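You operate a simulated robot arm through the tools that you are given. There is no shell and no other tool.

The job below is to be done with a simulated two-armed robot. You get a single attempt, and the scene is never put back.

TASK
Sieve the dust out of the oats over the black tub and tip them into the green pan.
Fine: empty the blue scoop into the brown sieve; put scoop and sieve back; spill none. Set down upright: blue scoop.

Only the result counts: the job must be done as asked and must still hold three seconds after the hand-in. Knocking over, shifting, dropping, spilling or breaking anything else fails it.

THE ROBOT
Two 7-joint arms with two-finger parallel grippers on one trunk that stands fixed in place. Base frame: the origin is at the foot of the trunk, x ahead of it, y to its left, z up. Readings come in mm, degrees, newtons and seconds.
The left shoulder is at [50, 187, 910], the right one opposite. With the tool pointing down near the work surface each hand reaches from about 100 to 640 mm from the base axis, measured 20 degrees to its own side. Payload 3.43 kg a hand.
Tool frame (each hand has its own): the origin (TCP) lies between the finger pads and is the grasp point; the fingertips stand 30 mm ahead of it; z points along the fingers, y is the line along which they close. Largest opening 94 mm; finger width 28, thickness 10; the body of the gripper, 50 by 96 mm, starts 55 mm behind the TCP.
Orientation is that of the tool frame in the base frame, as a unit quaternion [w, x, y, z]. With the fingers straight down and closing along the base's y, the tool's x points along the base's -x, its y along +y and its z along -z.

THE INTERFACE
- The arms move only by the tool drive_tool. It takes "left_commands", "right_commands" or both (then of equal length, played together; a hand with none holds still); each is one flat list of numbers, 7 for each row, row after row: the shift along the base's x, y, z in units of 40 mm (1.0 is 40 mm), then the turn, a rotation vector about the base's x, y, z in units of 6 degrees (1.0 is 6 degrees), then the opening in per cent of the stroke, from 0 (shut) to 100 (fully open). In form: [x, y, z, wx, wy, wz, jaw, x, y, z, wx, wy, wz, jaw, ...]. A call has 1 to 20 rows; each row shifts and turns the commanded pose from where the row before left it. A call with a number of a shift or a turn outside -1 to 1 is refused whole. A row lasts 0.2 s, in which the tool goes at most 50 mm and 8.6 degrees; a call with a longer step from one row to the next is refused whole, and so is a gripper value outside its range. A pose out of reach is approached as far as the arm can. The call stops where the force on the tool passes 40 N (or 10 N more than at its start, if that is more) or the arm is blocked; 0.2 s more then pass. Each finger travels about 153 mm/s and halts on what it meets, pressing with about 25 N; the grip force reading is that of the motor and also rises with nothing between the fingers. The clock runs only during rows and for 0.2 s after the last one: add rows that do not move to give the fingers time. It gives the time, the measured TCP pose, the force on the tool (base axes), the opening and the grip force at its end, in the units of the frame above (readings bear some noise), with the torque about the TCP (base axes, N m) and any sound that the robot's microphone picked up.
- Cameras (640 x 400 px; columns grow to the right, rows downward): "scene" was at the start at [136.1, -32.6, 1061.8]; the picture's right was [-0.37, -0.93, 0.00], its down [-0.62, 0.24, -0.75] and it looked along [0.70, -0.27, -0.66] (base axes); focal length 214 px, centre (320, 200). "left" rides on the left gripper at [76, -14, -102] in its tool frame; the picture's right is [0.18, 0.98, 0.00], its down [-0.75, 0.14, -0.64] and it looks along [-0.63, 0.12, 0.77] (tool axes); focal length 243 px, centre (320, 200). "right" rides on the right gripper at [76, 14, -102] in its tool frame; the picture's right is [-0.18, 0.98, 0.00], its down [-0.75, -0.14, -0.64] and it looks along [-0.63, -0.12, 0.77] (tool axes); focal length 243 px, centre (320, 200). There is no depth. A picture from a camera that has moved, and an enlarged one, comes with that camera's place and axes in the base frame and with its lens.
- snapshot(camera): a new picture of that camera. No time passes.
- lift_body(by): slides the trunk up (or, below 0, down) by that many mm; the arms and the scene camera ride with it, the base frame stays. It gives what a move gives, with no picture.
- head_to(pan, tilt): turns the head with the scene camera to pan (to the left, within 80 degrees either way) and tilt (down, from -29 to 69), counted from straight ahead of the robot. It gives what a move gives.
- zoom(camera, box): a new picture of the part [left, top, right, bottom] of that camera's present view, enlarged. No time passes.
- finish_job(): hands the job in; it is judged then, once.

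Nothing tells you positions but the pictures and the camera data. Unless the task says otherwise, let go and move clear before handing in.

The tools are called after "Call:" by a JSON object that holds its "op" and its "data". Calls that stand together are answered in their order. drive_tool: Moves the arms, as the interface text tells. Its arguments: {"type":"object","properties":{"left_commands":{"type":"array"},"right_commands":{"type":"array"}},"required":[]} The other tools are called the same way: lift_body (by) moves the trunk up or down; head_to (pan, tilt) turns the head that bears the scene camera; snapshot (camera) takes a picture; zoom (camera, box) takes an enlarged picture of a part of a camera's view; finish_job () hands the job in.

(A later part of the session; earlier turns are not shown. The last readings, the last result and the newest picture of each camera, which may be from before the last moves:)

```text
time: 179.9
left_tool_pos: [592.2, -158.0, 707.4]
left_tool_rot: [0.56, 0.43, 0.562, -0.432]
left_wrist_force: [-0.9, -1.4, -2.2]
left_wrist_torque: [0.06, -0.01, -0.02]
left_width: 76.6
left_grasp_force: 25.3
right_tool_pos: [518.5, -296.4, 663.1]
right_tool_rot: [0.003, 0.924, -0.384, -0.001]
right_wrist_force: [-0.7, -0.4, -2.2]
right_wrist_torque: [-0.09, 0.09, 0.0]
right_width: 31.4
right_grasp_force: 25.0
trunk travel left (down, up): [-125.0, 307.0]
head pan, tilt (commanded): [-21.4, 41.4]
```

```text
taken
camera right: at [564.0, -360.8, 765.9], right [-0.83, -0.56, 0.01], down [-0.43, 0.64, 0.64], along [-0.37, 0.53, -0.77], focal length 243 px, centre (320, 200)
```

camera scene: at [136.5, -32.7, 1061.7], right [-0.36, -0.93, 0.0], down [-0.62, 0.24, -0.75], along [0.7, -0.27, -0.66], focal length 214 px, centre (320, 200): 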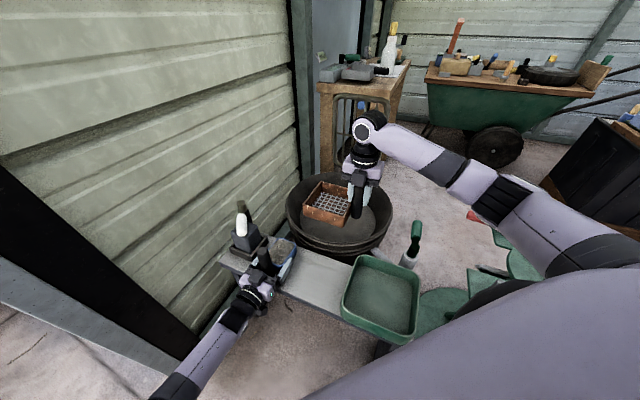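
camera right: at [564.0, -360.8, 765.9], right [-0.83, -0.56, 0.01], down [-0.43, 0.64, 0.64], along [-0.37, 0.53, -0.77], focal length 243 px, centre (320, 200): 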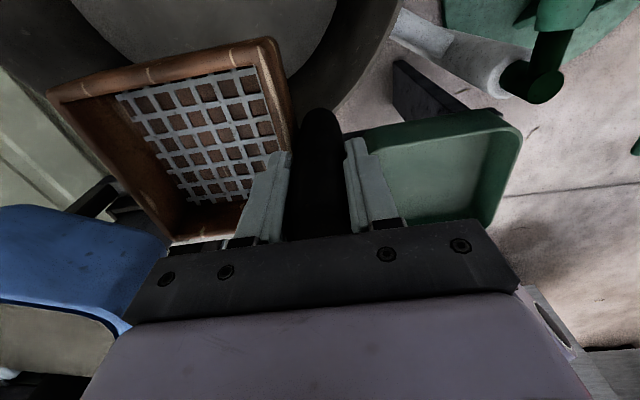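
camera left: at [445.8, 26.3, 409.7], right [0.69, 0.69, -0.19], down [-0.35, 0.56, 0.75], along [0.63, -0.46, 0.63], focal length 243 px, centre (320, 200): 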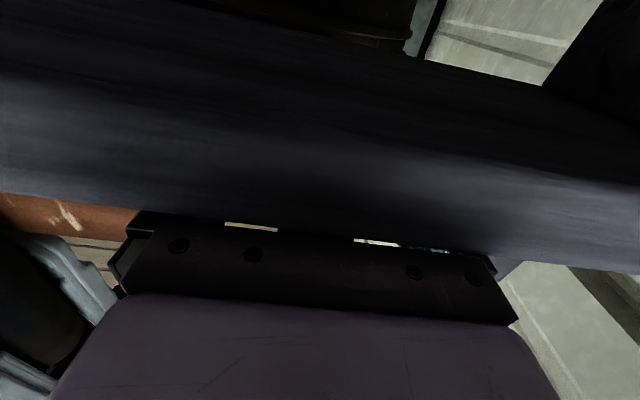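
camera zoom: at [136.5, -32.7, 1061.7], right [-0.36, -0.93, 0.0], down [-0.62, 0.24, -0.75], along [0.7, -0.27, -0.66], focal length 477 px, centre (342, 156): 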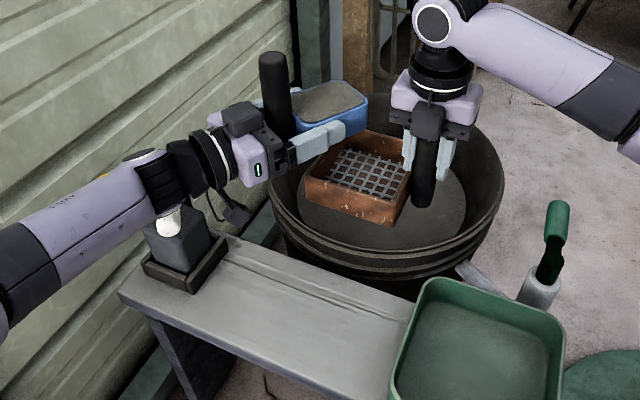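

Tracking well. I close in toward the pour position in smaller steps and check the clearance to the right hand.

Call:
{"op": "drive_tool", "data": {"left_commands": [0.02, -0.3, 0, 0, 0, 0, 0, 0.01, -0.3, -0.05, 0, 0, 0, 0, 0.01, -0.25, -0.05, 0, 0, 0, 0, 0, 0, 0, 0, 0, 0, 0]}}

Call:
{"op": "zoom", "data": {"camera": "scene", "box": [270, 130, 410, 260]}}

Call:
{"op": "snapshot", "data": {"camera": "right"}}

```text
time: 180.9
left_tool_pos: [591.0, -182.3, 707.9]
left_tool_rot: [0.56, 0.429, 0.562, -0.432]
left_wrist_force: [-0.6, 0.6, -2.4]
left_wrist_torque: [0.04, 0.01, -0.03]
left_width: 76.8
left_grasp_force: 24.6
left hand out of reach, approached as far as the arm can: row 2, 3
right_tool_pos: [520.0, -297.3, 663.0]
right_tool_rot: [0.004, 0.923, -0.384, 0.0]
right_wrist_force: [0.5, 0.0, -2.1]
right_wrist_torque: [-0.09, 0.1, 0.0]
right_width: 31.5
right_grasp_force: 24.9
trunk travel left (down, up): [-125.0, 307.0]
head pan, tilt (commanded): [-21.4, 41.4]
```

```text
3.08 times, centred on (340, 195) of scene
camera zoom: at [136.5, -32.7, 1061.7], right [-0.36, -0.93, 0.0], down [-0.62, 0.24, -0.75], along [0.7, -0.27, -0.66], focal length 660 px, centre (258, 215)
```

zoom: 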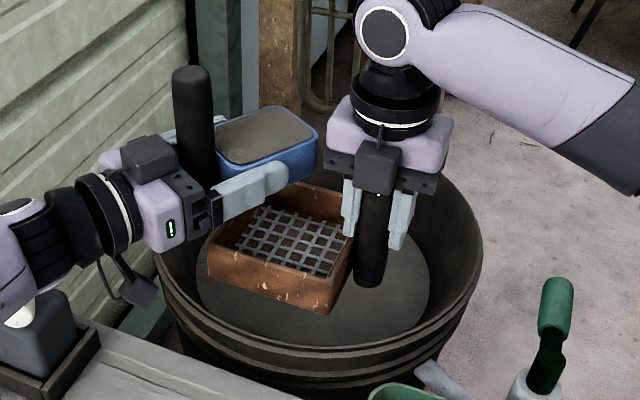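

```text
taken
camera right: at [564.0, -360.8, 765.9], right [-0.83, -0.56, 0.01], down [-0.43, 0.64, 0.64], along [-0.37, 0.53, -0.77], focal length 243 px, centre (320, 200)
```

right: 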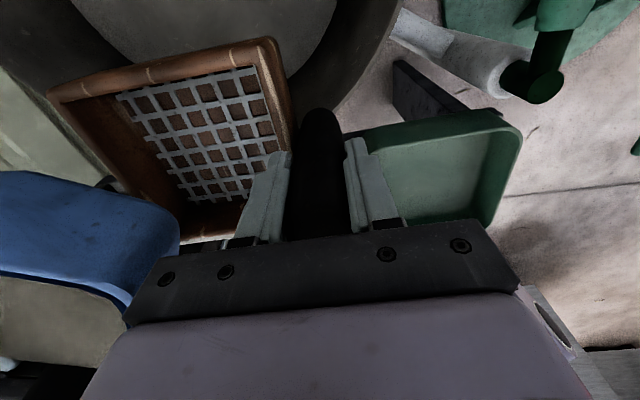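

The left arm is near its reach limit here. I bring the sieve a little closer and higher, and turn the scoop's heading to about −67°, which eases the left arm.

Call:
{"op": "drive_tool", "data": {"right_commands": [-0.06, 0.07, 0.11, 0, 0, 0, 0, -0.06, 0.07, 0.11, 0, 0, 0, 0, -0.06, 0.06, 0.11, 0, 0, 0, 0, 0, 0, 0, 0, 0, 0, 0]}}

Call:
{"op": "drive_tool", "data": {"left_commands": [-0.1, 0, 0, 0, 0, 0.33, 0, -0.1, 0, 0, 0, 0, 0.33, 0, -0.05, -0.08, 0, 0, 0, 0.33, 0, 0, -0.08, -0.03, 0, 0, 0.33, 0, 0, -0.08, -0.04, 0, 0, 0, 0, 0, -0.08, -0.04, 0, 0, 0, 0, 0, 0, 0, 0, 0, 0, 0]}}

Call:
{"op": "zoom", "data": {"camera": "scene", "box": [270, 130, 410, 260]}}

Call:
{"op": "snapshot", "data": {"camera": "right"}}

```text
time: 181.9
left_tool_pos: [591.3, -180.5, 707.2]
left_tool_rot: [0.56, 0.429, 0.562, -0.432]
left_wrist_force: [-0.6, -0.9, -2.3]
left_wrist_torque: [0.02, 0.0, 0.0]
left_width: 76.5
left_grasp_force: 24.1
right_tool_pos: [512.8, -288.6, 675.9]
right_tool_rot: [0.003, 0.924, -0.383, -0.001]
right_wrist_force: [0.0, -0.5, -2.9]
right_wrist_torque: [-0.08, 0.11, 0.0]
right_width: 31.5
right_grasp_force: 25.0
trunk travel left (down, up): [-125.0, 307.0]
head pan, tilt (commanded): [-21.4, 41.4]
```

```text
time: 183.5
left_tool_pos: [581.9, -192.2, 702.6]
left_tool_rot: [0.589, 0.389, 0.59, -0.392]
left_wrist_force: [-0.5, -0.2, -2.0]
left_wrist_torque: [0.01, 0.02, 0.03]
left_width: 76.6
left_grasp_force: 24.8
right_tool_pos: [513.2, -289.1, 674.7]
right_tool_rot: [0.003, 0.923, -0.384, -0.002]
right_wrist_force: [-0.3, -0.6, -2.1]
right_wrist_torque: [-0.1, 0.1, -0.04]
right_width: 32.0
right_grasp_force: 25.2
trunk travel left (down, up): [-125.0, 307.0]
head pan, tilt (commanded): [-21.4, 41.4]
```

```text
3.08 times, centred on (340, 195) of scene
camera zoom: at [136.5, -32.7, 1061.7], right [-0.36, -0.93, 0.0], down [-0.62, 0.24, -0.75], along [0.7, -0.27, -0.66], focal length 660 px, centre (258, 215)
```

zoom: 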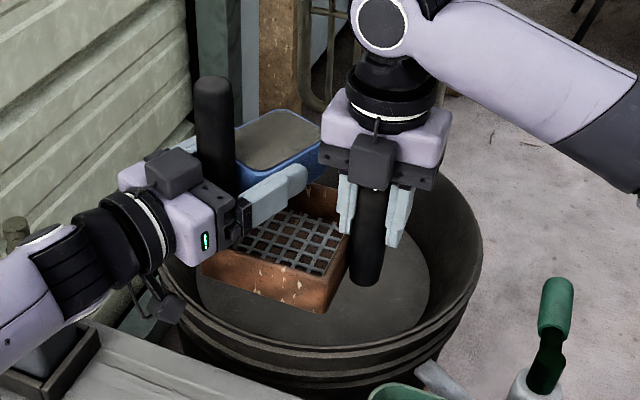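

```text
taken
camera right: at [557.3, -351.9, 778.6], right [-0.83, -0.56, 0.01], down [-0.43, 0.64, 0.64], along [-0.37, 0.53, -0.77], focal length 243 px, centre (320, 200)
```

right: 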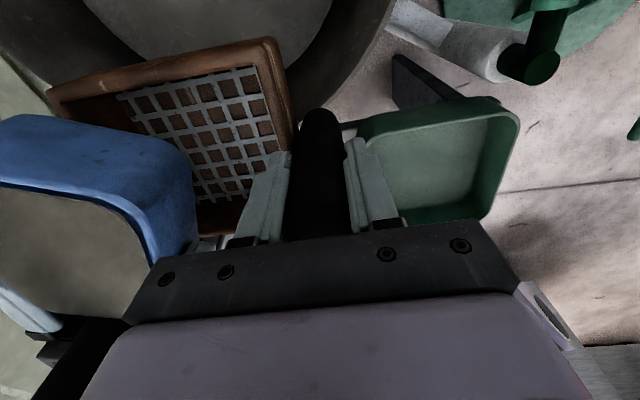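

The scoop hovers over the sieve with clear gaps. I raise the sieve a few millimetres to keep it close under the lip, then begin rolling the scoop slowly.

Call:
{"op": "drive_tool", "data": {"right_commands": [0, 0, 0.06, 0, 0, 0, 0, 0, 0, 0.05, 0, 0, 0, 0, 0, 0, 0, 0, 0, 0, 0]}}

Call:
{"op": "drive_tool", "data": {"left_commands": [0, 0, 0, 0.193, -0.461, 0, 0, 0, 0, 0, 0.193, -0.461, 0, 0, 0, 0, 0, 0.193, -0.461, 0, 0, 0, 0, 0, 0.193, -0.461, 0, 0, 0, 0, 0, 0.193, -0.461, 0, 0, 0, 0, 0, 0.193, -0.461, 0, 0, 0, 0, 0, 0.193, -0.461, 0, 0]}}

Call:
{"op": "zoom", "data": {"camera": "scene", "box": [270, 130, 410, 260]}}

Call:
{"op": "snapshot", "data": {"camera": "right"}}

```text
time: 184.3
left_tool_pos: [582.0, -193.5, 702.9]
left_tool_rot: [0.588, 0.389, 0.591, -0.393]
left_wrist_force: [0.0, -1.1, -2.1]
left_wrist_torque: [0.01, 0.02, -0.03]
left_width: 76.7
left_grasp_force: 25.0
right_tool_pos: [511.7, -287.6, 679.7]
right_tool_rot: [0.003, 0.924, -0.383, -0.001]
right_wrist_force: [-0.2, -0.6, -2.3]
right_wrist_torque: [-0.09, 0.1, 0.01]
right_width: 31.7
right_grasp_force: 24.7
trunk travel left (down, up): [-125.0, 307.0]
head pan, tilt (commanded): [-21.4, 41.4]
```

```text
time: 185.9
left_tool_pos: [580.3, -193.0, 702.1]
left_tool_rot: [0.651, 0.49, 0.509, -0.278]
left_wrist_force: [-0.8, -1.1, -2.5]
left_wrist_torque: [0.02, -0.01, -0.02]
left_width: 76.5
left_grasp_force: 25.3
right_tool_pos: [513.2, -288.3, 679.6]
right_tool_rot: [0.002, 0.924, -0.383, -0.002]
right_wrist_force: [-0.1, -1.0, -4.1]
right_wrist_torque: [-0.09, 0.07, -0.01]
right_width: 31.4
right_grasp_force: 25.3
trunk travel left (down, up): [-125.0, 307.0]
head pan, tilt (commanded): [-21.4, 41.4]
```

```text
3.08 times, centred on (340, 195) of scene
camera zoom: at [136.5, -32.7, 1061.7], right [-0.36, -0.93, 0.0], down [-0.62, 0.24, -0.75], along [0.7, -0.27, -0.66], focal length 660 px, centre (258, 215)
```

zoom: 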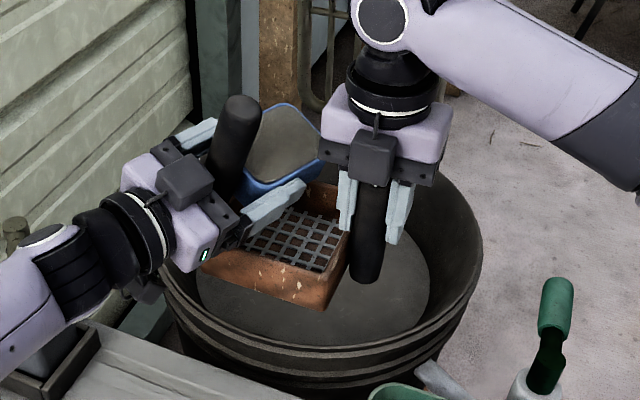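

```text
taken
camera right: at [557.0, -351.3, 783.0], right [-0.83, -0.56, 0.01], down [-0.43, 0.64, 0.64], along [-0.37, 0.53, -0.77], focal length 243 px, centre (320, 200)
```

right: 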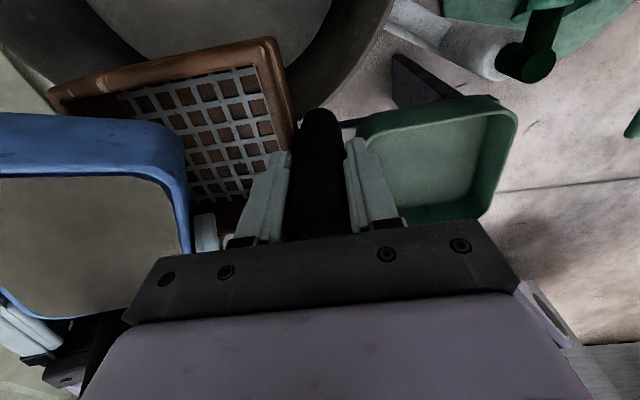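

No oats have left yet at 21°. I continue the slow roll and watch.

Call:
{"op": "drive_tool", "data": {"left_commands": [0, 0, 0, 0.193, -0.461, 0, 0, 0, 0, 0, 0.193, -0.461, 0, 0, 0, 0, 0, 0.193, -0.461, 0, 0, 0, 0, 0, 0.193, -0.461, 0, 0, 0, 0, 0, 0, 0, 0, 0]}}

Call:
{"op": "zoom", "data": {"camera": "scene", "box": [270, 130, 410, 260]}}

Call:
{"op": "snapshot", "data": {"camera": "right"}}

```text
time: 187.1
left_tool_pos: [581.5, -192.0, 702.8]
left_tool_rot: [0.676, 0.541, 0.455, -0.209]
left_wrist_force: [0.4, 0.3, -2.5]
left_wrist_torque: [0.0, -0.03, 0.02]
left_width: 76.7
left_grasp_force: 25.0
right_tool_pos: [512.0, -288.0, 678.8]
right_tool_rot: [0.003, 0.923, -0.384, -0.001]
right_wrist_force: [0.3, -0.4, -2.7]
right_wrist_torque: [-0.12, 0.11, -0.01]
right_width: 31.6
right_grasp_force: 25.3
trunk travel left (down, up): [-125.0, 307.0]
head pan, tilt (commanded): [-21.4, 41.4]
```

```text
3.08 times, centred on (340, 195) of scene
camera zoom: at [136.5, -32.7, 1061.7], right [-0.36, -0.93, 0.0], down [-0.62, 0.24, -0.75], along [0.7, -0.27, -0.66], focal length 660 px, centre (258, 215)
```

zoom: 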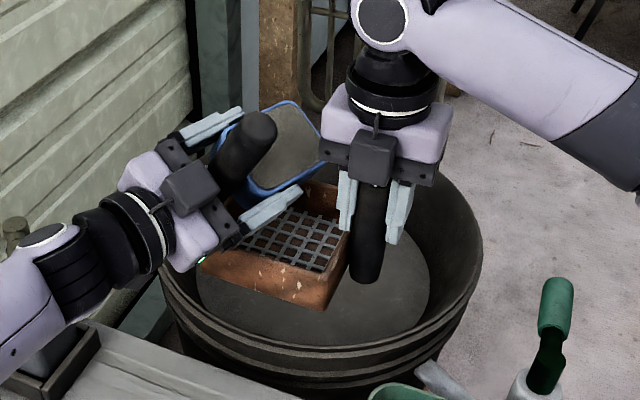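

```text
taken
camera right: at [557.0, -351.3, 783.0], right [-0.83, -0.56, 0.01], down [-0.43, 0.64, 0.64], along [-0.37, 0.53, -0.77], focal length 243 px, centre (320, 200)
```

right: 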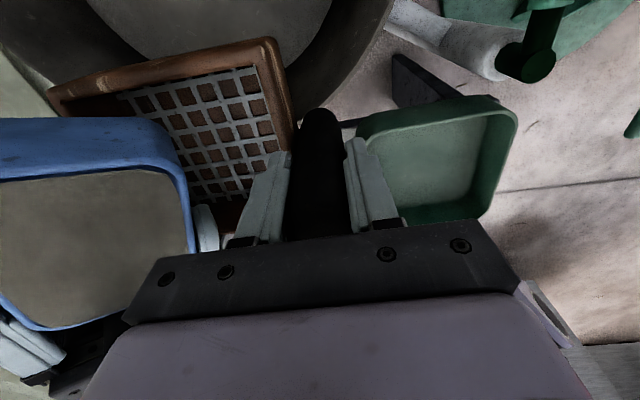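

Call:
{"op": "drive_tool", "data": {"left_commands": [0, 0, 0, 0.193, -0.461, 0, 0, 0, 0, 0, 0.193, -0.461, 0, 0, 0, 0, 0, 0.193, -0.461, 0, 0, 0, 0, 0, 0.193, -0.461, 0, 0, 0, 0, 0, 0, 0, 0, 0], "right_commands": [0.02, 0.01, 0, 0, 0, 0, 0, 0.02, 0.01, 0, 0, 0, 0, 0, 0.02, 0.01, 0, 0, 0, 0, 0, 0.02, 0.01, 0, 0, 0, 0, 0, 0, 0, 0, 0, 0, 0, 0]}}

Call:
{"op": "zoom", "data": {"camera": "scene", "box": [270, 130, 410, 260]}}

Call:
{"op": "snapshot", "data": {"camera": "right"}}

```text
time: 188.3
left_tool_pos: [580.4, -192.8, 703.4]
left_tool_rot: [0.695, 0.585, 0.395, -0.137]
left_wrist_force: [0.4, 0.3, -2.0]
left_wrist_torque: [0.0, -0.04, -0.04]
left_width: 76.7
left_grasp_force: 25.0
right_tool_pos: [515.0, -285.9, 680.0]
right_tool_rot: [0.004, 0.923, -0.384, -0.002]
right_wrist_force: [-0.6, 0.5, -2.0]
right_wrist_torque: [-0.06, 0.08, 0.02]
right_width: 31.7
right_grasp_force: 25.0
trunk travel left (down, up): [-125.0, 307.0]
head pan, tilt (commanded): [-21.4, 41.4]
```

```text
3.08 times, centred on (340, 195) of scene
camera zoom: at [136.5, -32.7, 1061.7], right [-0.36, -0.93, 0.0], down [-0.62, 0.24, -0.75], along [0.7, -0.27, -0.66], focal length 660 px, centre (258, 215)
```

zoom: 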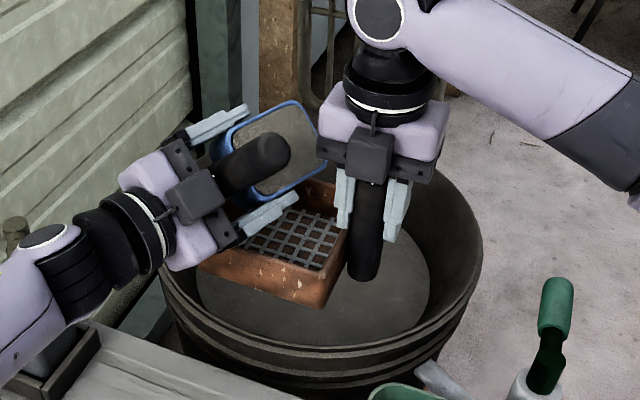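

```text
taken
camera right: at [559.8, -350.4, 783.6], right [-0.83, -0.56, 0.01], down [-0.43, 0.64, 0.64], along [-0.37, 0.53, -0.77], focal length 243 px, centre (320, 200)
```

right: 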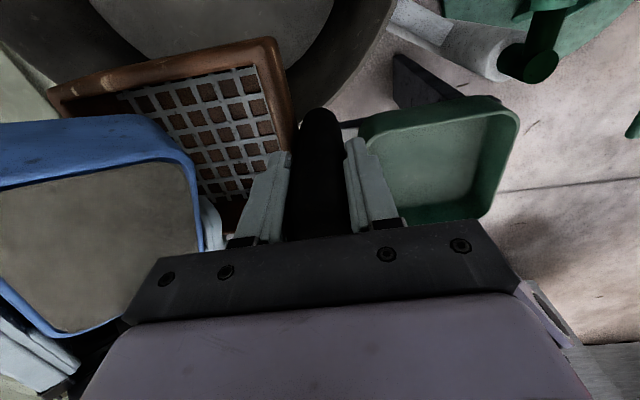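

Call:
{"op": "drive_tool", "data": {"left_commands": [0, 0, 0, 0.193, -0.461, 0, 0, 0, 0, 0, 0.193, -0.461, 0, 0, 0, 0, 0, 0.193, -0.461, 0, 0, 0, 0, 0, 0.193, -0.461, 0, 0, 0, 0, 0, 0.193, -0.461, 0, 0, 0, 0, 0, 0, 0, 0, 0], "right_commands": [0.03, 0.013, 0, 0, 0, 0, 0, 0.03, 0.013, 0, 0, 0, 0, 0, 0.03, 0.013, 0, 0, 0, 0, 0, 0.03, 0.013, 0, 0, 0, 0, 0, 0.03, 0.013, 0, 0, 0, 0, 0, 0, 0, 0, 0, 0, 0, 0]}}

Call:
{"op": "zoom", "data": {"camera": "scene", "box": [270, 130, 410, 260]}}

Call:
{"op": "snapshot", "data": {"camera": "right"}}

```text
time: 189.7
left_tool_pos: [582.6, -194.1, 703.0]
left_tool_rot: [0.707, 0.632, 0.315, -0.046]
left_wrist_force: [-1.2, -0.4, -2.3]
left_wrist_torque: [0.04, 0.01, 0.0]
left_width: 76.7
left_grasp_force: 24.9
right_tool_pos: [520.5, -284.5, 680.0]
right_tool_rot: [0.003, 0.924, -0.383, -0.001]
right_wrist_force: [-0.3, 0.0, -3.3]
right_wrist_torque: [-0.13, 0.12, 0.01]
right_width: 31.8
right_grasp_force: 25.1
trunk travel left (down, up): [-125.0, 307.0]
head pan, tilt (commanded): [-21.4, 41.4]
```

```text
3.08 times, centred on (340, 195) of scene
camera zoom: at [136.5, -32.7, 1061.7], right [-0.36, -0.93, 0.0], down [-0.62, 0.24, -0.75], along [0.7, -0.27, -0.66], focal length 660 px, centre (258, 215)
```

zoom: 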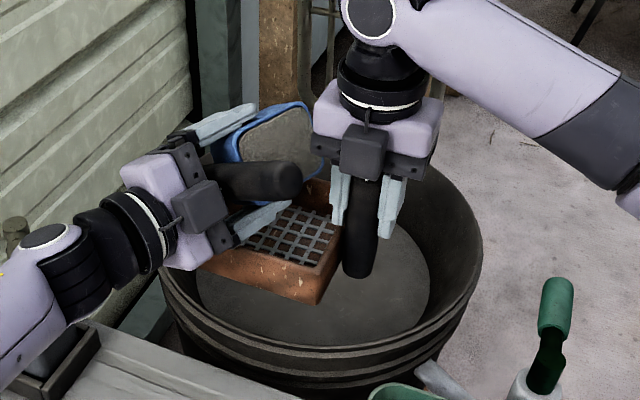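

```text
taken
camera right: at [565.5, -348.2, 783.5], right [-0.83, -0.56, 0.01], down [-0.43, 0.64, 0.64], along [-0.37, 0.53, -0.77], focal length 243 px, centre (320, 200)
```

right: 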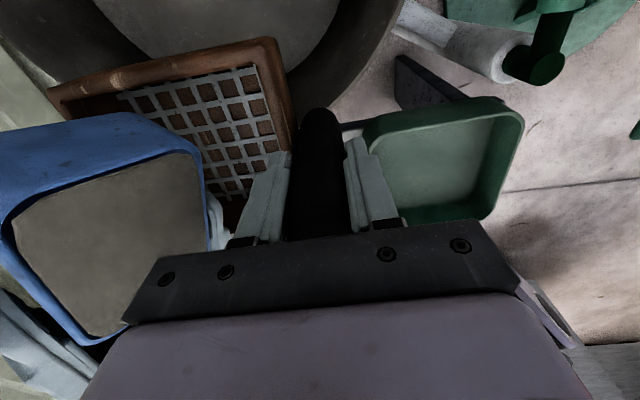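

Call:
{"op": "zoom", "data": {"camera": "right", "box": [0, 40, 300, 260]}}

Call:
{"op": "zoom", "data": {"camera": "scene", "box": [300, 150, 370, 220]}}

```text
1.82 times, centred on (150, 150) of right
camera zoom: at [565.5, -348.2, 783.5], right [-0.83, -0.56, 0.01], down [-0.43, 0.64, 0.64], along [-0.37, 0.53, -0.77], focal length 441 px, centre (629, 291)
```

zoom: 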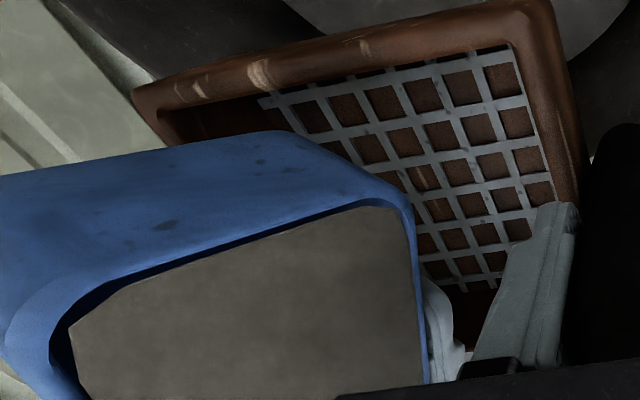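

```text
5.71 times, centred on (335, 185) of scene
camera zoom: at [136.5, -32.7, 1061.7], right [-0.36, -0.93, 0.0], down [-0.62, 0.24, -0.75], along [0.7, -0.27, -0.66], focal length 1226 px, centre (234, 286)
```

zoom: 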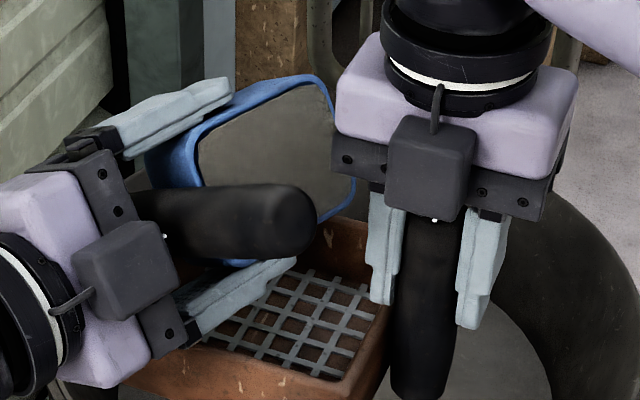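

At 60° the fill surface starts to shift inside the scoop, with nothing outside the sieve. I continue rolling, moving the sieve to stay under the lip.

Call:
{"op": "drive_tool", "data": {"left_commands": [0, 0, 0, 0.193, -0.461, 0, 0, 0, 0, 0, 0.193, -0.461, 0, 0, 0, 0, 0, 0.193, -0.461, 0, 0, 0, 0, 0, 0.193, -0.461, 0, 0, 0, 0, 0, 0.193, -0.461, 0, 0, 0, 0, 0, 0, 0, 0, 0], "right_commands": [0.03, 0.013, 0, 0, 0, 0, 0, 0.03, 0.013, 0, 0, 0, 0, 0, 0.03, 0.013, 0, 0, 0, 0, 0, 0.03, 0.013, 0, 0, 0, 0, 0, 0.03, 0.013, 0, 0, 0, 0, 0, 0, 0, 0, 0, 0, 0, 0]}}

Call:
{"op": "zoom", "data": {"camera": "right", "box": [0, 40, 300, 260]}}

Call:
{"op": "zoom", "data": {"camera": "scene", "box": [300, 150, 370, 220]}}

```text
time: 191.1
left_tool_pos: [580.4, -193.9, 702.8]
left_tool_rot: [0.707, 0.668, 0.229, 0.047]
left_wrist_force: [0.0, 1.4, -2.5]
left_wrist_torque: [0.02, -0.02, 0.05]
left_width: 76.7
left_grasp_force: 25.0
right_tool_pos: [527.2, -282.5, 680.0]
right_tool_rot: [0.004, 0.924, -0.383, -0.001]
right_wrist_force: [-0.4, 1.2, -2.2]
right_wrist_torque: [-0.09, 0.08, 0.01]
right_width: 31.7
right_grasp_force: 25.3
trunk travel left (down, up): [-125.0, 307.0]
head pan, tilt (commanded): [-21.4, 41.4]
```

```text
1.82 times, centred on (150, 150) of right
camera zoom: at [572.0, -346.0, 783.0], right [-0.83, -0.56, 0.01], down [-0.43, 0.64, 0.64], along [-0.37, 0.53, -0.77], focal length 441 px, centre (629, 291)
```

zoom: 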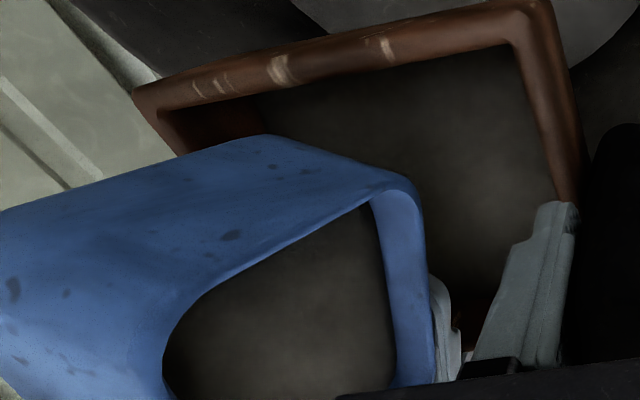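

```text
5.71 times, centred on (335, 185) of scene
camera zoom: at [136.5, -32.7, 1061.7], right [-0.36, -0.93, 0.0], down [-0.62, 0.24, -0.75], along [0.7, -0.27, -0.66], focal length 1226 px, centre (234, 286)
```

zoom: 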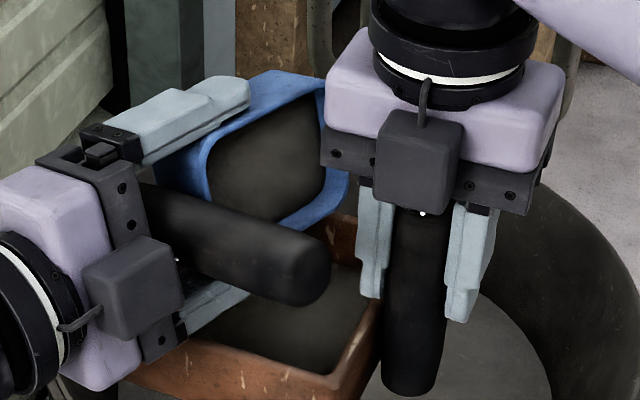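

The oats have poured into the sieve, and some remain in the scoop. I continue rolling to empty it completely.

Call:
{"op": "drive_tool", "data": {"left_commands": [0, 0, 0, 0.193, -0.461, 0, 0, 0, 0, 0, 0.193, -0.461, 0, 0, 0, 0, 0, 0.193, -0.461, 0, 0, 0, 0, 0, 0.193, -0.461, 0, 0, 0, 0, 0, 0.193, -0.461, 0, 0, 0, 0, 0, 0.193, -0.461, 0, 0, 0, 0, 0, 0.193, -0.461, 0, 0], "right_commands": [0.027, 0, 0, 0, 0, 0, 0, 0.027, 0, 0, 0, 0, 0, 0, 0.027, 0, 0, 0, 0, 0, 0, 0.027, 0, 0, 0, 0, 0, 0, 0.027, 0, 0, 0, 0, 0, 0, 0.027, 0, 0, 0, 0, 0, 0, 0.027, 0, 0, 0, 0, 0, 0]}}

Call:
{"op": "zoom", "data": {"camera": "right", "box": [0, 40, 300, 260]}}

Call:
{"op": "zoom", "data": {"camera": "scene", "box": [290, 150, 390, 240]}}

```text
time: 192.7
left_tool_pos: [581.3, -193.1, 702.4]
left_tool_rot: [0.686, 0.698, 0.103, 0.174]
left_wrist_force: [0.4, 1.2, -2.2]
left_wrist_torque: [0.0, -0.02, 0.02]
left_width: 76.5
left_grasp_force: 24.8
right_tool_pos: [534.1, -282.1, 680.4]
right_tool_rot: [0.004, 0.924, -0.383, -0.001]
right_wrist_force: [-0.4, 0.0, -2.4]
right_wrist_torque: [-0.12, 0.16, 0.03]
right_width: 31.9
right_grasp_force: 25.1
trunk travel left (down, up): [-125.0, 307.0]
head pan, tilt (commanded): [-21.4, 41.4]
```

```text
1.82 times, centred on (150, 150) of right
camera zoom: at [579.4, -346.0, 783.2], right [-0.83, -0.56, 0.01], down [-0.43, 0.64, 0.64], along [-0.37, 0.53, -0.77], focal length 441 px, centre (629, 291)
```

zoom: 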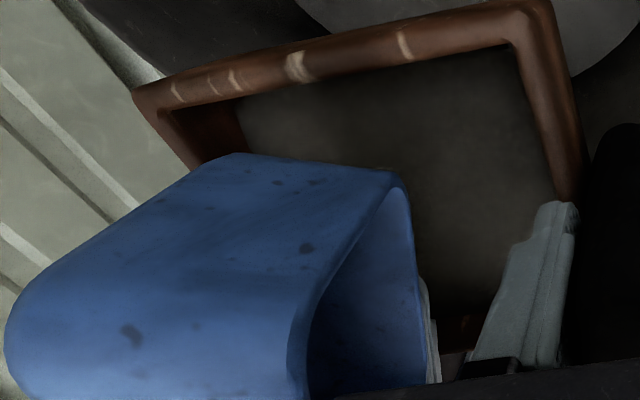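

```text
4.44 times, centred on (340, 195) of scene
camera zoom: at [136.5, -32.7, 1061.7], right [-0.36, -0.93, 0.0], down [-0.62, 0.24, -0.75], along [0.7, -0.27, -0.66], focal length 953 px, centre (231, 222)
```

zoom: 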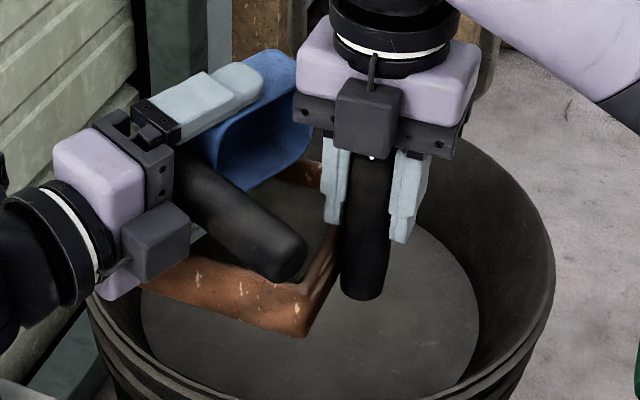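

The scoop looks empty at 96°. I roll it further to be sure nothing is left.

Call:
{"op": "drive_tool", "data": {"left_commands": [0, 0, 0, 0.193, -0.461, 0, 0, 0, 0, 0, 0.193, -0.461, 0, 0, 0, 0, 0, 0.193, -0.461, 0, 0, 0, 0, 0, 0.193, -0.461, 0, 0, 0, 0, 0, 0.193, -0.461, 0, 0, 0, 0, 0, 0.193, -0.461, 0, 0, 0, 0, 0, 0.193, -0.461, 0, 0, 0, 0, 0, 0.193, -0.461, 0, 0, 0, 0, 0, 0.193, -0.461, 0, 0, 0, 0, 0, 0, 0, 0, 0, 0, 0, 0, 0, 0, 0, 0], "right_commands": [0.027, 0, 0, 0, 0, 0, 0, 0.027, 0, 0, 0, 0, 0, 0, 0.027, 0, 0, 0, 0, 0, 0, 0.027, 0, 0, 0, 0, 0, 0, 0.027, 0, 0, 0, 0, 0, 0, 0.027, 0, 0, 0, 0, 0, 0, 0.027, 0, 0, 0, 0, 0, 0, 0.027, 0, 0, 0, 0, 0, 0, 0, 0, 0, 0, 0, 0, 0, 0, 0, 0, 0, 0, 0, 0, 0, 0, 0, 0, 0, 0, 0]}}

Call:
{"op": "zoom", "data": {"camera": "right", "box": [0, 40, 300, 260]}}

Call:
{"op": "zoom", "data": {"camera": "scene", "box": [280, 140, 400, 250]}}

```text
time: 195.1
left_tool_pos: [583.6, -190.6, 703.6]
left_tool_rot: [0.627, 0.703, -0.06, 0.33]
left_wrist_force: [19.3, 6.8, 10.0]
left_wrist_torque: [-0.68, 0.91, 0.69]
left_width: 76.5
left_grasp_force: 24.8
right_tool_pos: [542.3, -283.2, 679.2]
right_tool_rot: [0.005, 0.924, -0.383, -0.003]
right_wrist_force: [-18.7, -6.4, -15.2]
right_wrist_torque: [-0.35, -0.8, 0.84]
right_width: 31.6
right_grasp_force: 24.6
trunk travel left (down, up): [-125.0, 307.0]
head pan, tilt (commanded): [-21.4, 41.4]
```

```text
1.82 times, centred on (150, 150) of right
camera zoom: at [587.8, -346.5, 782.0], right [-0.83, -0.56, 0.01], down [-0.43, 0.64, 0.64], along [-0.37, 0.52, -0.77], focal length 441 px, centre (629, 291)
```

zoom: 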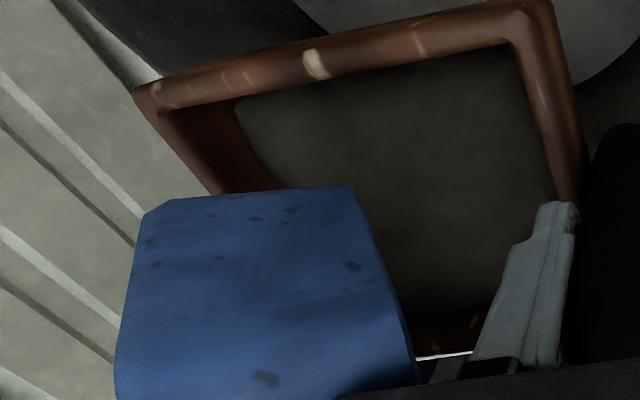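

```text
3.64 times, centred on (340, 195) of scene
camera zoom: at [136.5, -32.7, 1061.7], right [-0.36, -0.93, 0.0], down [-0.62, 0.24, -0.75], along [0.7, -0.27, -0.66], focal length 780 px, centre (247, 218)
```

zoom: 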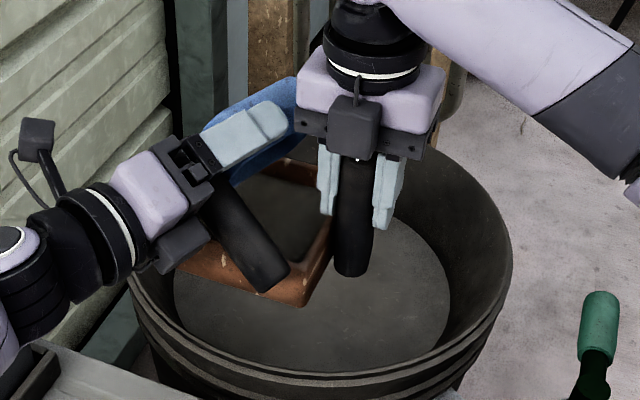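

The scoop's handle is now pressing on the sieve rim at this roll angle. I roll straight back at once to release the contact.

Call:
{"op": "drive_tool", "data": {"left_commands": [0, 0, 0, -0.193, 0.461, 0, 0, 0, 0, 0, -0.193, 0.461, 0, 0, 0, 0, 0, -0.193, 0.461, 0, 0, 0, 0, 0, -0.193, 0.461, 0, 0, 0, 0, 0, -0.193, 0.461, 0, 0]}}

Call:
{"op": "zoom", "data": {"camera": "right", "box": [0, 0, 400, 250]}}

Call:
{"op": "zoom", "data": {"camera": "scene", "box": [280, 140, 400, 250]}}

```text
time: 196.3
left_tool_pos: [579.6, -195.4, 702.6]
left_tool_rot: [0.665, 0.705, 0.028, 0.244]
left_wrist_force: [0.3, 1.0, -2.1]
left_wrist_torque: [0.0, -0.03, -0.05]
left_width: 76.2
left_grasp_force: 24.8
right_tool_pos: [544.4, -282.4, 680.2]
right_tool_rot: [0.001, 0.924, -0.382, 0.0]
right_wrist_force: [0.9, 0.6, -2.5]
right_wrist_torque: [-0.09, 0.07, 0.0]
right_width: 31.6
right_grasp_force: 25.2
trunk travel left (down, up): [-125.0, 307.0]
head pan, tilt (commanded): [-21.4, 41.4]
```

```text
1.60 times, centred on (200, 125) of right
camera zoom: at [588.6, -344.7, 784.2], right [-0.82, -0.57, 0.0], down [-0.43, 0.63, 0.64], along [-0.37, 0.53, -0.77], focal length 388 px, centre (512, 320)
```

zoom: 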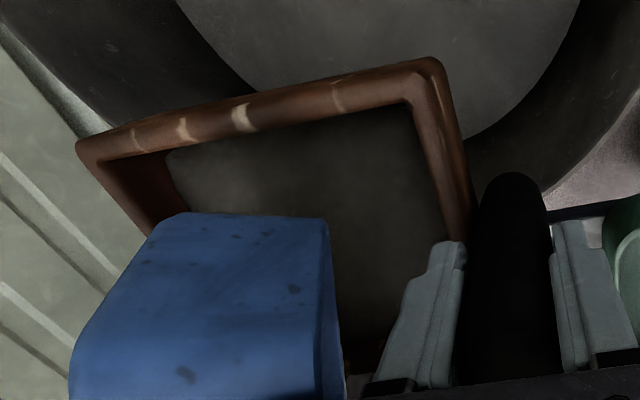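

```text
3.64 times, centred on (340, 195) of scene
camera zoom: at [136.5, -32.7, 1061.7], right [-0.36, -0.93, 0.0], down [-0.62, 0.24, -0.75], along [0.7, -0.27, -0.66], focal length 780 px, centre (247, 218)
```

zoom: 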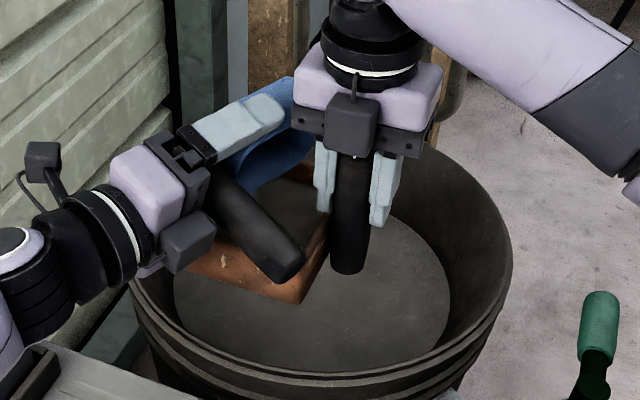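

Contact is released, and the sieve is still square in the right hand with the oats in it. I raise the emptied scoop a little and back it away from the sieve before turning it upright.

Call:
{"op": "drive_tool", "data": {"left_commands": [0, 0, 0.2, 0, 0, 0, 0, 0, 0, 0.2, 0, 0, 0, 0, -0.1, 0.25, 0.1, 0, 0, 0, 0, -0.2, 0.45, 0, 0, 0, 0, 0, -0.2, 0.45, 0, 0, 0, 0, 0, -0.2, 0.45, 0, 0, 0, 0, 0, -0.2, 0.45, 0, 0, 0, 0, 0, -0.2, 0.45, 0, 0, 0, 0, 0, -0.1, 0.25, 0, 0, 0, 0, 0]}}

Call:
{"op": "zoom", "data": {"camera": "scene", "box": [220, 130, 420, 290]}}

Call:
{"op": "snapshot", "data": {"camera": "right"}}

```text
time: 198.3
left_tool_pos: [533.1, -82.1, 723.8]
left_tool_rot: [0.664, 0.706, 0.03, 0.245]
left_wrist_force: [-0.1, -0.2, -1.7]
left_wrist_torque: [0.02, 0.03, 0.02]
left_width: 76.6
left_grasp_force: 25.3
right_tool_pos: [543.7, -283.3, 680.9]
right_tool_rot: [0.003, 0.924, -0.382, -0.002]
right_wrist_force: [-0.2, 0.0, -2.6]
right_wrist_torque: [-0.09, 0.12, -0.02]
right_width: 31.2
right_grasp_force: 25.1
trunk travel left (down, up): [-125.0, 307.0]
head pan, tilt (commanded): [-21.4, 41.4]
```

```text
2.50 times, centred on (320, 210) of scene
camera zoom: at [136.5, -32.7, 1061.7], right [-0.36, -0.93, 0.0], down [-0.62, 0.24, -0.75], along [0.7, -0.27, -0.66], focal length 536 px, centre (320, 175)
```

zoom: 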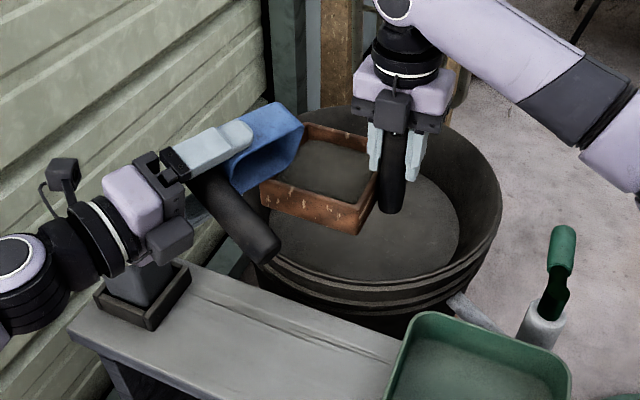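

```text
taken
camera right: at [588.3, -346.0, 783.6], right [-0.83, -0.56, 0.01], down [-0.43, 0.64, 0.64], along [-0.37, 0.53, -0.77], focal length 243 px, centre (320, 200)
```

right: 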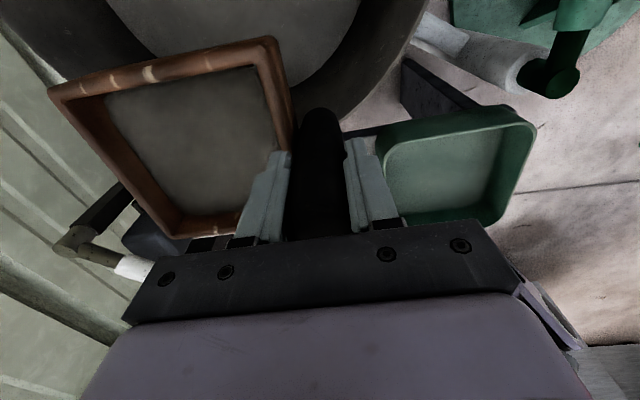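

The scoop is empty and the oats lie in the sieve. I turn the scoop upright again in free air.

Call:
{"op": "drive_tool", "data": {"left_commands": [0, 0, 0.05, -0.385, 0.922, 0, 0, 0, 0, 0.05, -0.385, 0.922, 0, 0, 0, 0, 0.05, -0.385, 0.922, 0, 0, 0, 0, 0, -0.385, 0.922, 0, 0, 0, 0, 0, -0.385, 0.922, 0, 0, 0, 0, 0, -0.385, 0.922, 0, 0, 0, 0, 0, -0.385, 0.922, 0, 0, 0, 0, 0, -0.385, 0.922, 0, 0, 0, 0, 0, -0.385, 0.922, 0, 0, 0, 0, 0, -0.385, 0.922, 0, 0, 0, 0, 0, -0.385, 0.922, 0, 0, 0, 0, 0, -0.385, 0.922, 0, 0, 0, 0, 0, -0.385, 0.922, 0, 0, 0, 0, 0, -0.385, 0.922, 0, 0, 0, 0, 0, -0.385, 0.922, 0, 0, 0, 0, 0, -0.385, 0.922, 0, 0, 0, 0, 0, -0.385, 0.922, 0, 0, 0, 0, 0, -0.385, 0.922, 0, 0, 0, 0, 0, 0, 0, 0, 0]}}

Call:
{"op": "zoom", "data": {"camera": "scene", "box": [220, 130, 420, 290]}}

```text
time: 202.3
left_tool_pos: [533.7, -81.4, 729.1]
left_tool_rot: [0.589, 0.389, 0.591, -0.391]
left_wrist_force: [0.5, 0.1, -2.6]
left_wrist_torque: [0.03, -0.01, -0.02]
left_width: 76.5
left_grasp_force: 25.0
right_tool_pos: [542.5, -281.2, 680.0]
right_tool_rot: [0.004, 0.923, -0.384, -0.002]
right_wrist_force: [-0.3, -0.3, -3.1]
right_wrist_torque: [-0.07, 0.1, -0.03]
right_width: 31.7
right_grasp_force: 25.5
trunk travel left (down, up): [-125.0, 307.0]
head pan, tilt (commanded): [-21.4, 41.4]
```

```text
2.50 times, centred on (320, 210) of scene
camera zoom: at [136.5, -32.7, 1061.7], right [-0.36, -0.93, 0.0], down [-0.62, 0.24, -0.75], along [0.7, -0.27, -0.66], focal length 536 px, centre (320, 175)
```

zoom: 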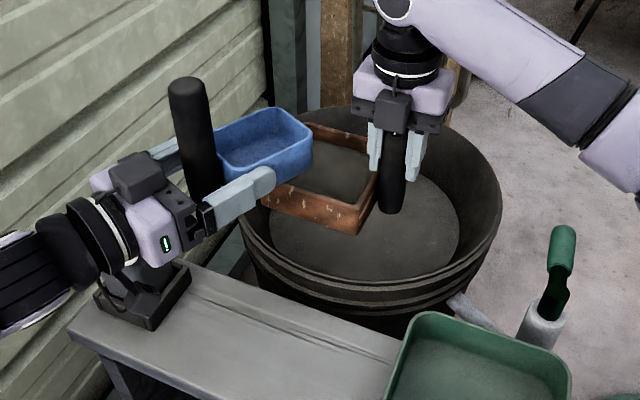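

The scoop is upright and empty. I take it back over its place on the bench, turning to its original heading.

Call:
{"op": "drive_tool", "data": {"left_commands": [-0.05, 0.24, 0, 0, 0, 0.74, 0, -0.05, 0.24, 0, 0, 0, 0.74, 0, -0.05, 0.24, 0, 0, 0, 0.74, 0, -0.05, 0.24, 0, 0, 0, 0.75, 0, -0.04, 0.25, 0, 0, 0, 0.75, 0, 0, 0, 0, 0, 0, 0, 0]}}

Call:
{"op": "zoom", "data": {"camera": "scene", "box": [200, 150, 360, 290]}}

```text
time: 203.7
left_tool_pos: [523.1, -34.7, 729.4]
left_tool_rot: [0.654, 0.269, 0.654, -0.269]
left_wrist_force: [-0.1, 0.4, -2.8]
left_wrist_torque: [0.04, 0.03, 0.01]
left_width: 76.4
left_grasp_force: 24.4
right_tool_pos: [543.1, -282.4, 680.7]
right_tool_rot: [0.003, 0.924, -0.383, -0.002]
right_wrist_force: [-0.3, -0.4, -2.1]
right_wrist_torque: [-0.11, 0.11, -0.02]
right_width: 31.3
right_grasp_force: 25.1
trunk travel left (down, up): [-125.0, 307.0]
head pan, tilt (commanded): [-21.4, 41.4]
```

```text
2.86 times, centred on (280, 220) of scene
camera zoom: at [136.4, -32.6, 1061.7], right [-0.36, -0.93, 0.0], down [-0.62, 0.24, -0.75], along [0.7, -0.27, -0.66], focal length 613 px, centre (434, 143)
```

zoom: 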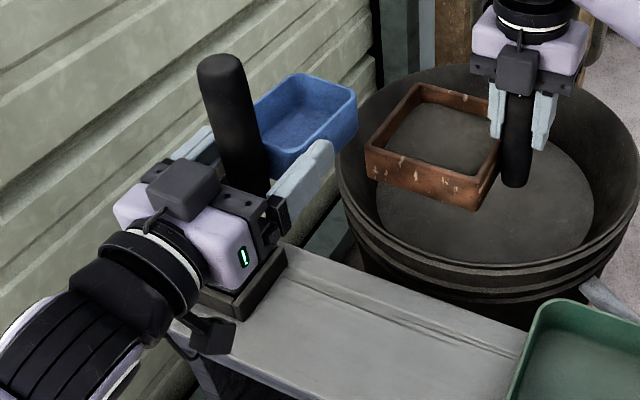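

Call:
{"op": "drive_tool", "data": {"left_commands": [0.01, 0.02, -0.4, 0, 0, 0, 0, 0.01, 0.02, -0.55, 0, 0, 0, 0, 0, 0, -0.55, 0, 0, 0, 0, 0, 0, -0.55, 0, 0, 0, 0, 0, 0, -0.55, 0, 0, 0, 0, 0, 0, -0.55, 0, 0, 0, 0, 0, 0, -0.55, 0, 0, 0, 0, 0, 0, -0.55, 0, 0, 0, 0, 0, 0, -0.5, 0, 0, 0, 0, 0, 0, -0.4, 0, 0, 0, 0, 0, 0, -0.3, 0, 0, 0, 0, 0, 0, 0, 0, 0, 0, 0]}}

Call:
{"op": "zoom", "data": {"camera": "scene", "box": [220, 190, 330, 300]}}

```text
time: 206.3
left_tool_pos: [524.6, -32.6, 511.8]
left_tool_rot: [0.654, 0.269, 0.654, -0.27]
left_wrist_force: [-0.2, -0.5, -2.8]
left_wrist_torque: [0.02, 0.01, -0.01]
left_width: 76.3
left_grasp_force: 25.1
right_tool_pos: [544.5, -283.5, 680.3]
right_tool_rot: [0.003, 0.923, -0.384, -0.001]
right_wrist_force: [-1.0, -0.5, -1.8]
right_wrist_torque: [-0.1, 0.07, -0.01]
right_width: 31.6
right_grasp_force: 25.3
trunk travel left (down, up): [-125.0, 307.0]
head pan, tilt (commanded): [-21.4, 41.4]
```

```text
3.64 times, centred on (275, 245) of scene
camera zoom: at [136.5, -32.7, 1061.7], right [-0.36, -0.93, 0.0], down [-0.62, 0.24, -0.75], along [0.7, -0.27, -0.66], focal length 780 px, centre (484, 36)
```

zoom: 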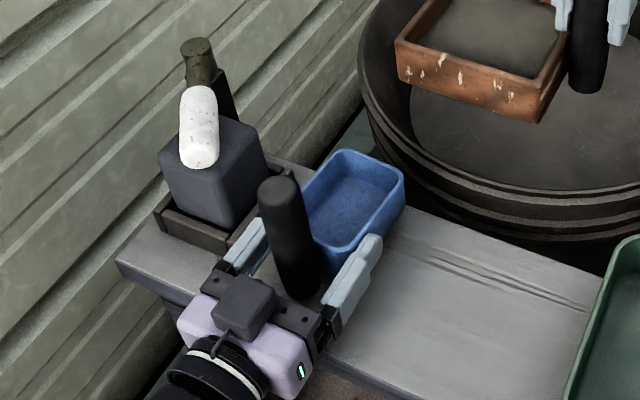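

I lower the scoop the rest of the way gently until the bench takes its weight.

Call:
{"op": "drive_tool", "data": {"left_commands": [0, 0, -0.2, 0, 0, 0, 0, 0, 0, -0.2, 0, 0, 0, 0, 0, 0, -0.1, 0, 0, 0, 0, 0, 0, 0, 0, 0, 0, 0]}}

Call:
{"op": "drive_tool", "data": {"left_commands": [0, 0, -0.06, 0, 0, 0, 0, 0, 0, 0, 0, 0, 0, 0]}}

Call:
{"op": "drive_tool", "data": {"left_commands": [0, 0, -0.05, 0, 0, 0, 0, 0, 0, 0, 0, 0, 0, 0]}}

```text
time: 207.3
left_tool_pos: [524.4, -32.7, 492.4]
left_tool_rot: [0.654, 0.27, 0.654, -0.27]
left_wrist_force: [0.4, 0.4, -2.0]
left_wrist_torque: [0.01, 0.04, 0.06]
left_width: 76.8
left_grasp_force: 25.1
right_tool_pos: [544.1, -282.2, 681.3]
right_tool_rot: [0.003, 0.924, -0.384, -0.001]
right_wrist_force: [-0.2, 0.5, -2.3]
right_wrist_torque: [-0.11, 0.13, -0.01]
right_width: 31.5
right_grasp_force: 24.7
trunk travel left (down, up): [-125.0, 307.0]
head pan, tilt (commanded): [-21.4, 41.4]
```

```text
time: 207.9
left_tool_pos: [523.6, -33.1, 489.8]
left_tool_rot: [0.653, 0.268, 0.655, -0.269]
left_wrist_force: [-0.1, -0.1, -2.1]
left_wrist_torque: [0.04, 0.03, 0.02]
left_width: 76.3
left_grasp_force: 25.2
right_tool_pos: [543.9, -281.5, 680.1]
right_tool_rot: [0.003, 0.923, -0.384, -0.002]
right_wrist_force: [0.0, 0.1, -2.9]
right_wrist_torque: [-0.11, 0.02, 0.02]
right_width: 31.8
right_grasp_force: 24.3
trunk travel left (down, up): [-125.0, 307.0]
head pan, tilt (commanded): [-21.4, 41.4]
```

```text
time: 208.5
left_tool_pos: [524.4, -33.3, 488.1]
left_tool_rot: [0.654, 0.271, 0.653, -0.27]
left_wrist_force: [-0.3, 0.1, -3.4]
left_wrist_torque: [0.01, 0.03, 0.01]
left_width: 76.5
left_grasp_force: 25.1
right_tool_pos: [542.5, -282.3, 680.3]
right_tool_rot: [0.003, 0.923, -0.385, -0.002]
right_wrist_force: [-0.5, 0.8, -1.4]
right_wrist_torque: [-0.12, 0.07, 0.0]
right_width: 31.9
right_grasp_force: 24.9
trunk travel left (down, up): [-125.0, 307.0]
head pan, tilt (commanded): [-21.4, 41.4]
```

Call:
{"op": "drive_tool", "data": {"left_commands": [0, 0, -0.04, 0, 0, 0, 0, 0, 0, 0, 0, 0, 0, 0]}}

Call:
{"op": "drive_tool", "data": {"left_commands": [0, 0, -0.04, 0, 0, 0, 0, 0, 0, 0, 0, 0, 0, 0]}}

Call:
{"op": "drive_tool", "data": {"left_commands": [0, 0, -0.03, 0, 0, 0, 0, 0, 0, 0, 0, 0, 0, 0]}}

```text
time: 209.1
left_tool_pos: [526.0, -33.9, 486.2]
left_tool_rot: [0.654, 0.27, 0.653, -0.271]
left_wrist_force: [-0.2, -0.3, 0.3]
left_wrist_torque: [-0.12, -0.2, -0.06]
left_width: 76.2
left_grasp_force: 24.8
right_tool_pos: [543.4, -282.3, 682.0]
right_tool_rot: [0.003, 0.923, -0.384, -0.002]
right_wrist_force: [-0.1, -0.5, -2.2]
right_wrist_torque: [-0.1, 0.1, -0.03]
right_width: 31.6
right_grasp_force: 25.4
trunk travel left (down, up): [-125.0, 307.0]
head pan, tilt (commanded): [-21.4, 41.4]
```

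```text
time: 209.7
left_tool_pos: [524.6, -33.4, 485.9]
left_tool_rot: [0.655, 0.269, 0.653, -0.27]
left_wrist_force: [-0.7, 0.1, 5.4]
left_wrist_torque: [-0.52, -0.49, -0.05]
left_width: 76.2
left_grasp_force: 25.0
right_tool_pos: [543.5, -282.3, 681.3]
right_tool_rot: [0.004, 0.924, -0.383, -0.001]
right_wrist_force: [0.0, -0.3, -2.3]
right_wrist_torque: [-0.12, 0.11, 0.01]
right_width: 31.5
right_grasp_force: 25.2
trunk travel left (down, up): [-125.0, 307.0]
head pan, tilt (commanded): [-21.4, 41.4]
```

```text
time: 210.3
left_tool_pos: [524.5, -33.6, 485.6]
left_tool_rot: [0.656, 0.269, 0.651, -0.271]
left_wrist_force: [-4.9, 4.1, 18.1]
left_wrist_torque: [-0.01, 0.19, -0.18]
left_width: 76.5
left_grasp_force: 25.1
right_tool_pos: [542.1, -283.0, 681.8]
right_tool_rot: [0.003, 0.924, -0.383, 0.0]
right_wrist_force: [1.0, -1.0, -2.5]
right_wrist_torque: [-0.09, 0.11, -0.04]
right_width: 31.5
right_grasp_force: 25.1
trunk travel left (down, up): [-125.0, 307.0]
head pan, tilt (commanded): [-21.4, 41.4]
```

The bench now carries the scoop. I ease off a millimetre and open the fingers.

Call:
{"op": "drive_tool", "data": {"left_commands": [0, 0, 0.03, 0, 0, 0, 0, 0, 0, 0, 0, 0, 0, 0, 0, 0, 0, 0, 0, 0, 84, 0, 0, 0, 0, 0, 0, 88, 0, 0, 0, 0, 0, 0, 95, 0, 0, 0, 0, 0, 0, 95]}}

Call:
{"op": "zoom", "data": {"camera": "scene", "box": [220, 210, 310, 300]}}

```text
time: 211.7
left_tool_pos: [526.3, -34.8, 483.0]
left_tool_rot: [0.654, 0.269, 0.654, -0.269]
left_wrist_force: [0.3, -0.7, 0.0]
left_wrist_torque: [-0.03, 0.0, -0.03]
left_width: 89.4
left_grasp_force: 0.0
right_tool_pos: [544.2, -282.9, 680.5]
right_tool_rot: [0.004, 0.924, -0.383, -0.001]
right_wrist_force: [0.7, 0.2, -3.0]
right_wrist_torque: [-0.1, 0.1, -0.01]
right_width: 31.8
right_grasp_force: 25.3
trunk travel left (down, up): [-125.0, 307.0]
head pan, tilt (commanded): [-21.4, 41.4]
```

```text
4.44 times, centred on (265, 255) of scene
camera zoom: at [136.3, -32.6, 1061.7], right [-0.36, -0.93, 0.0], down [-0.62, 0.24, -0.75], along [0.7, -0.27, -0.66], focal length 953 px, centre (564, -44)
```

zoom: 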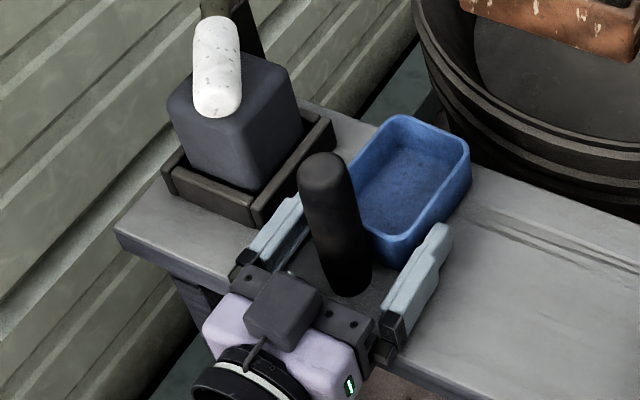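

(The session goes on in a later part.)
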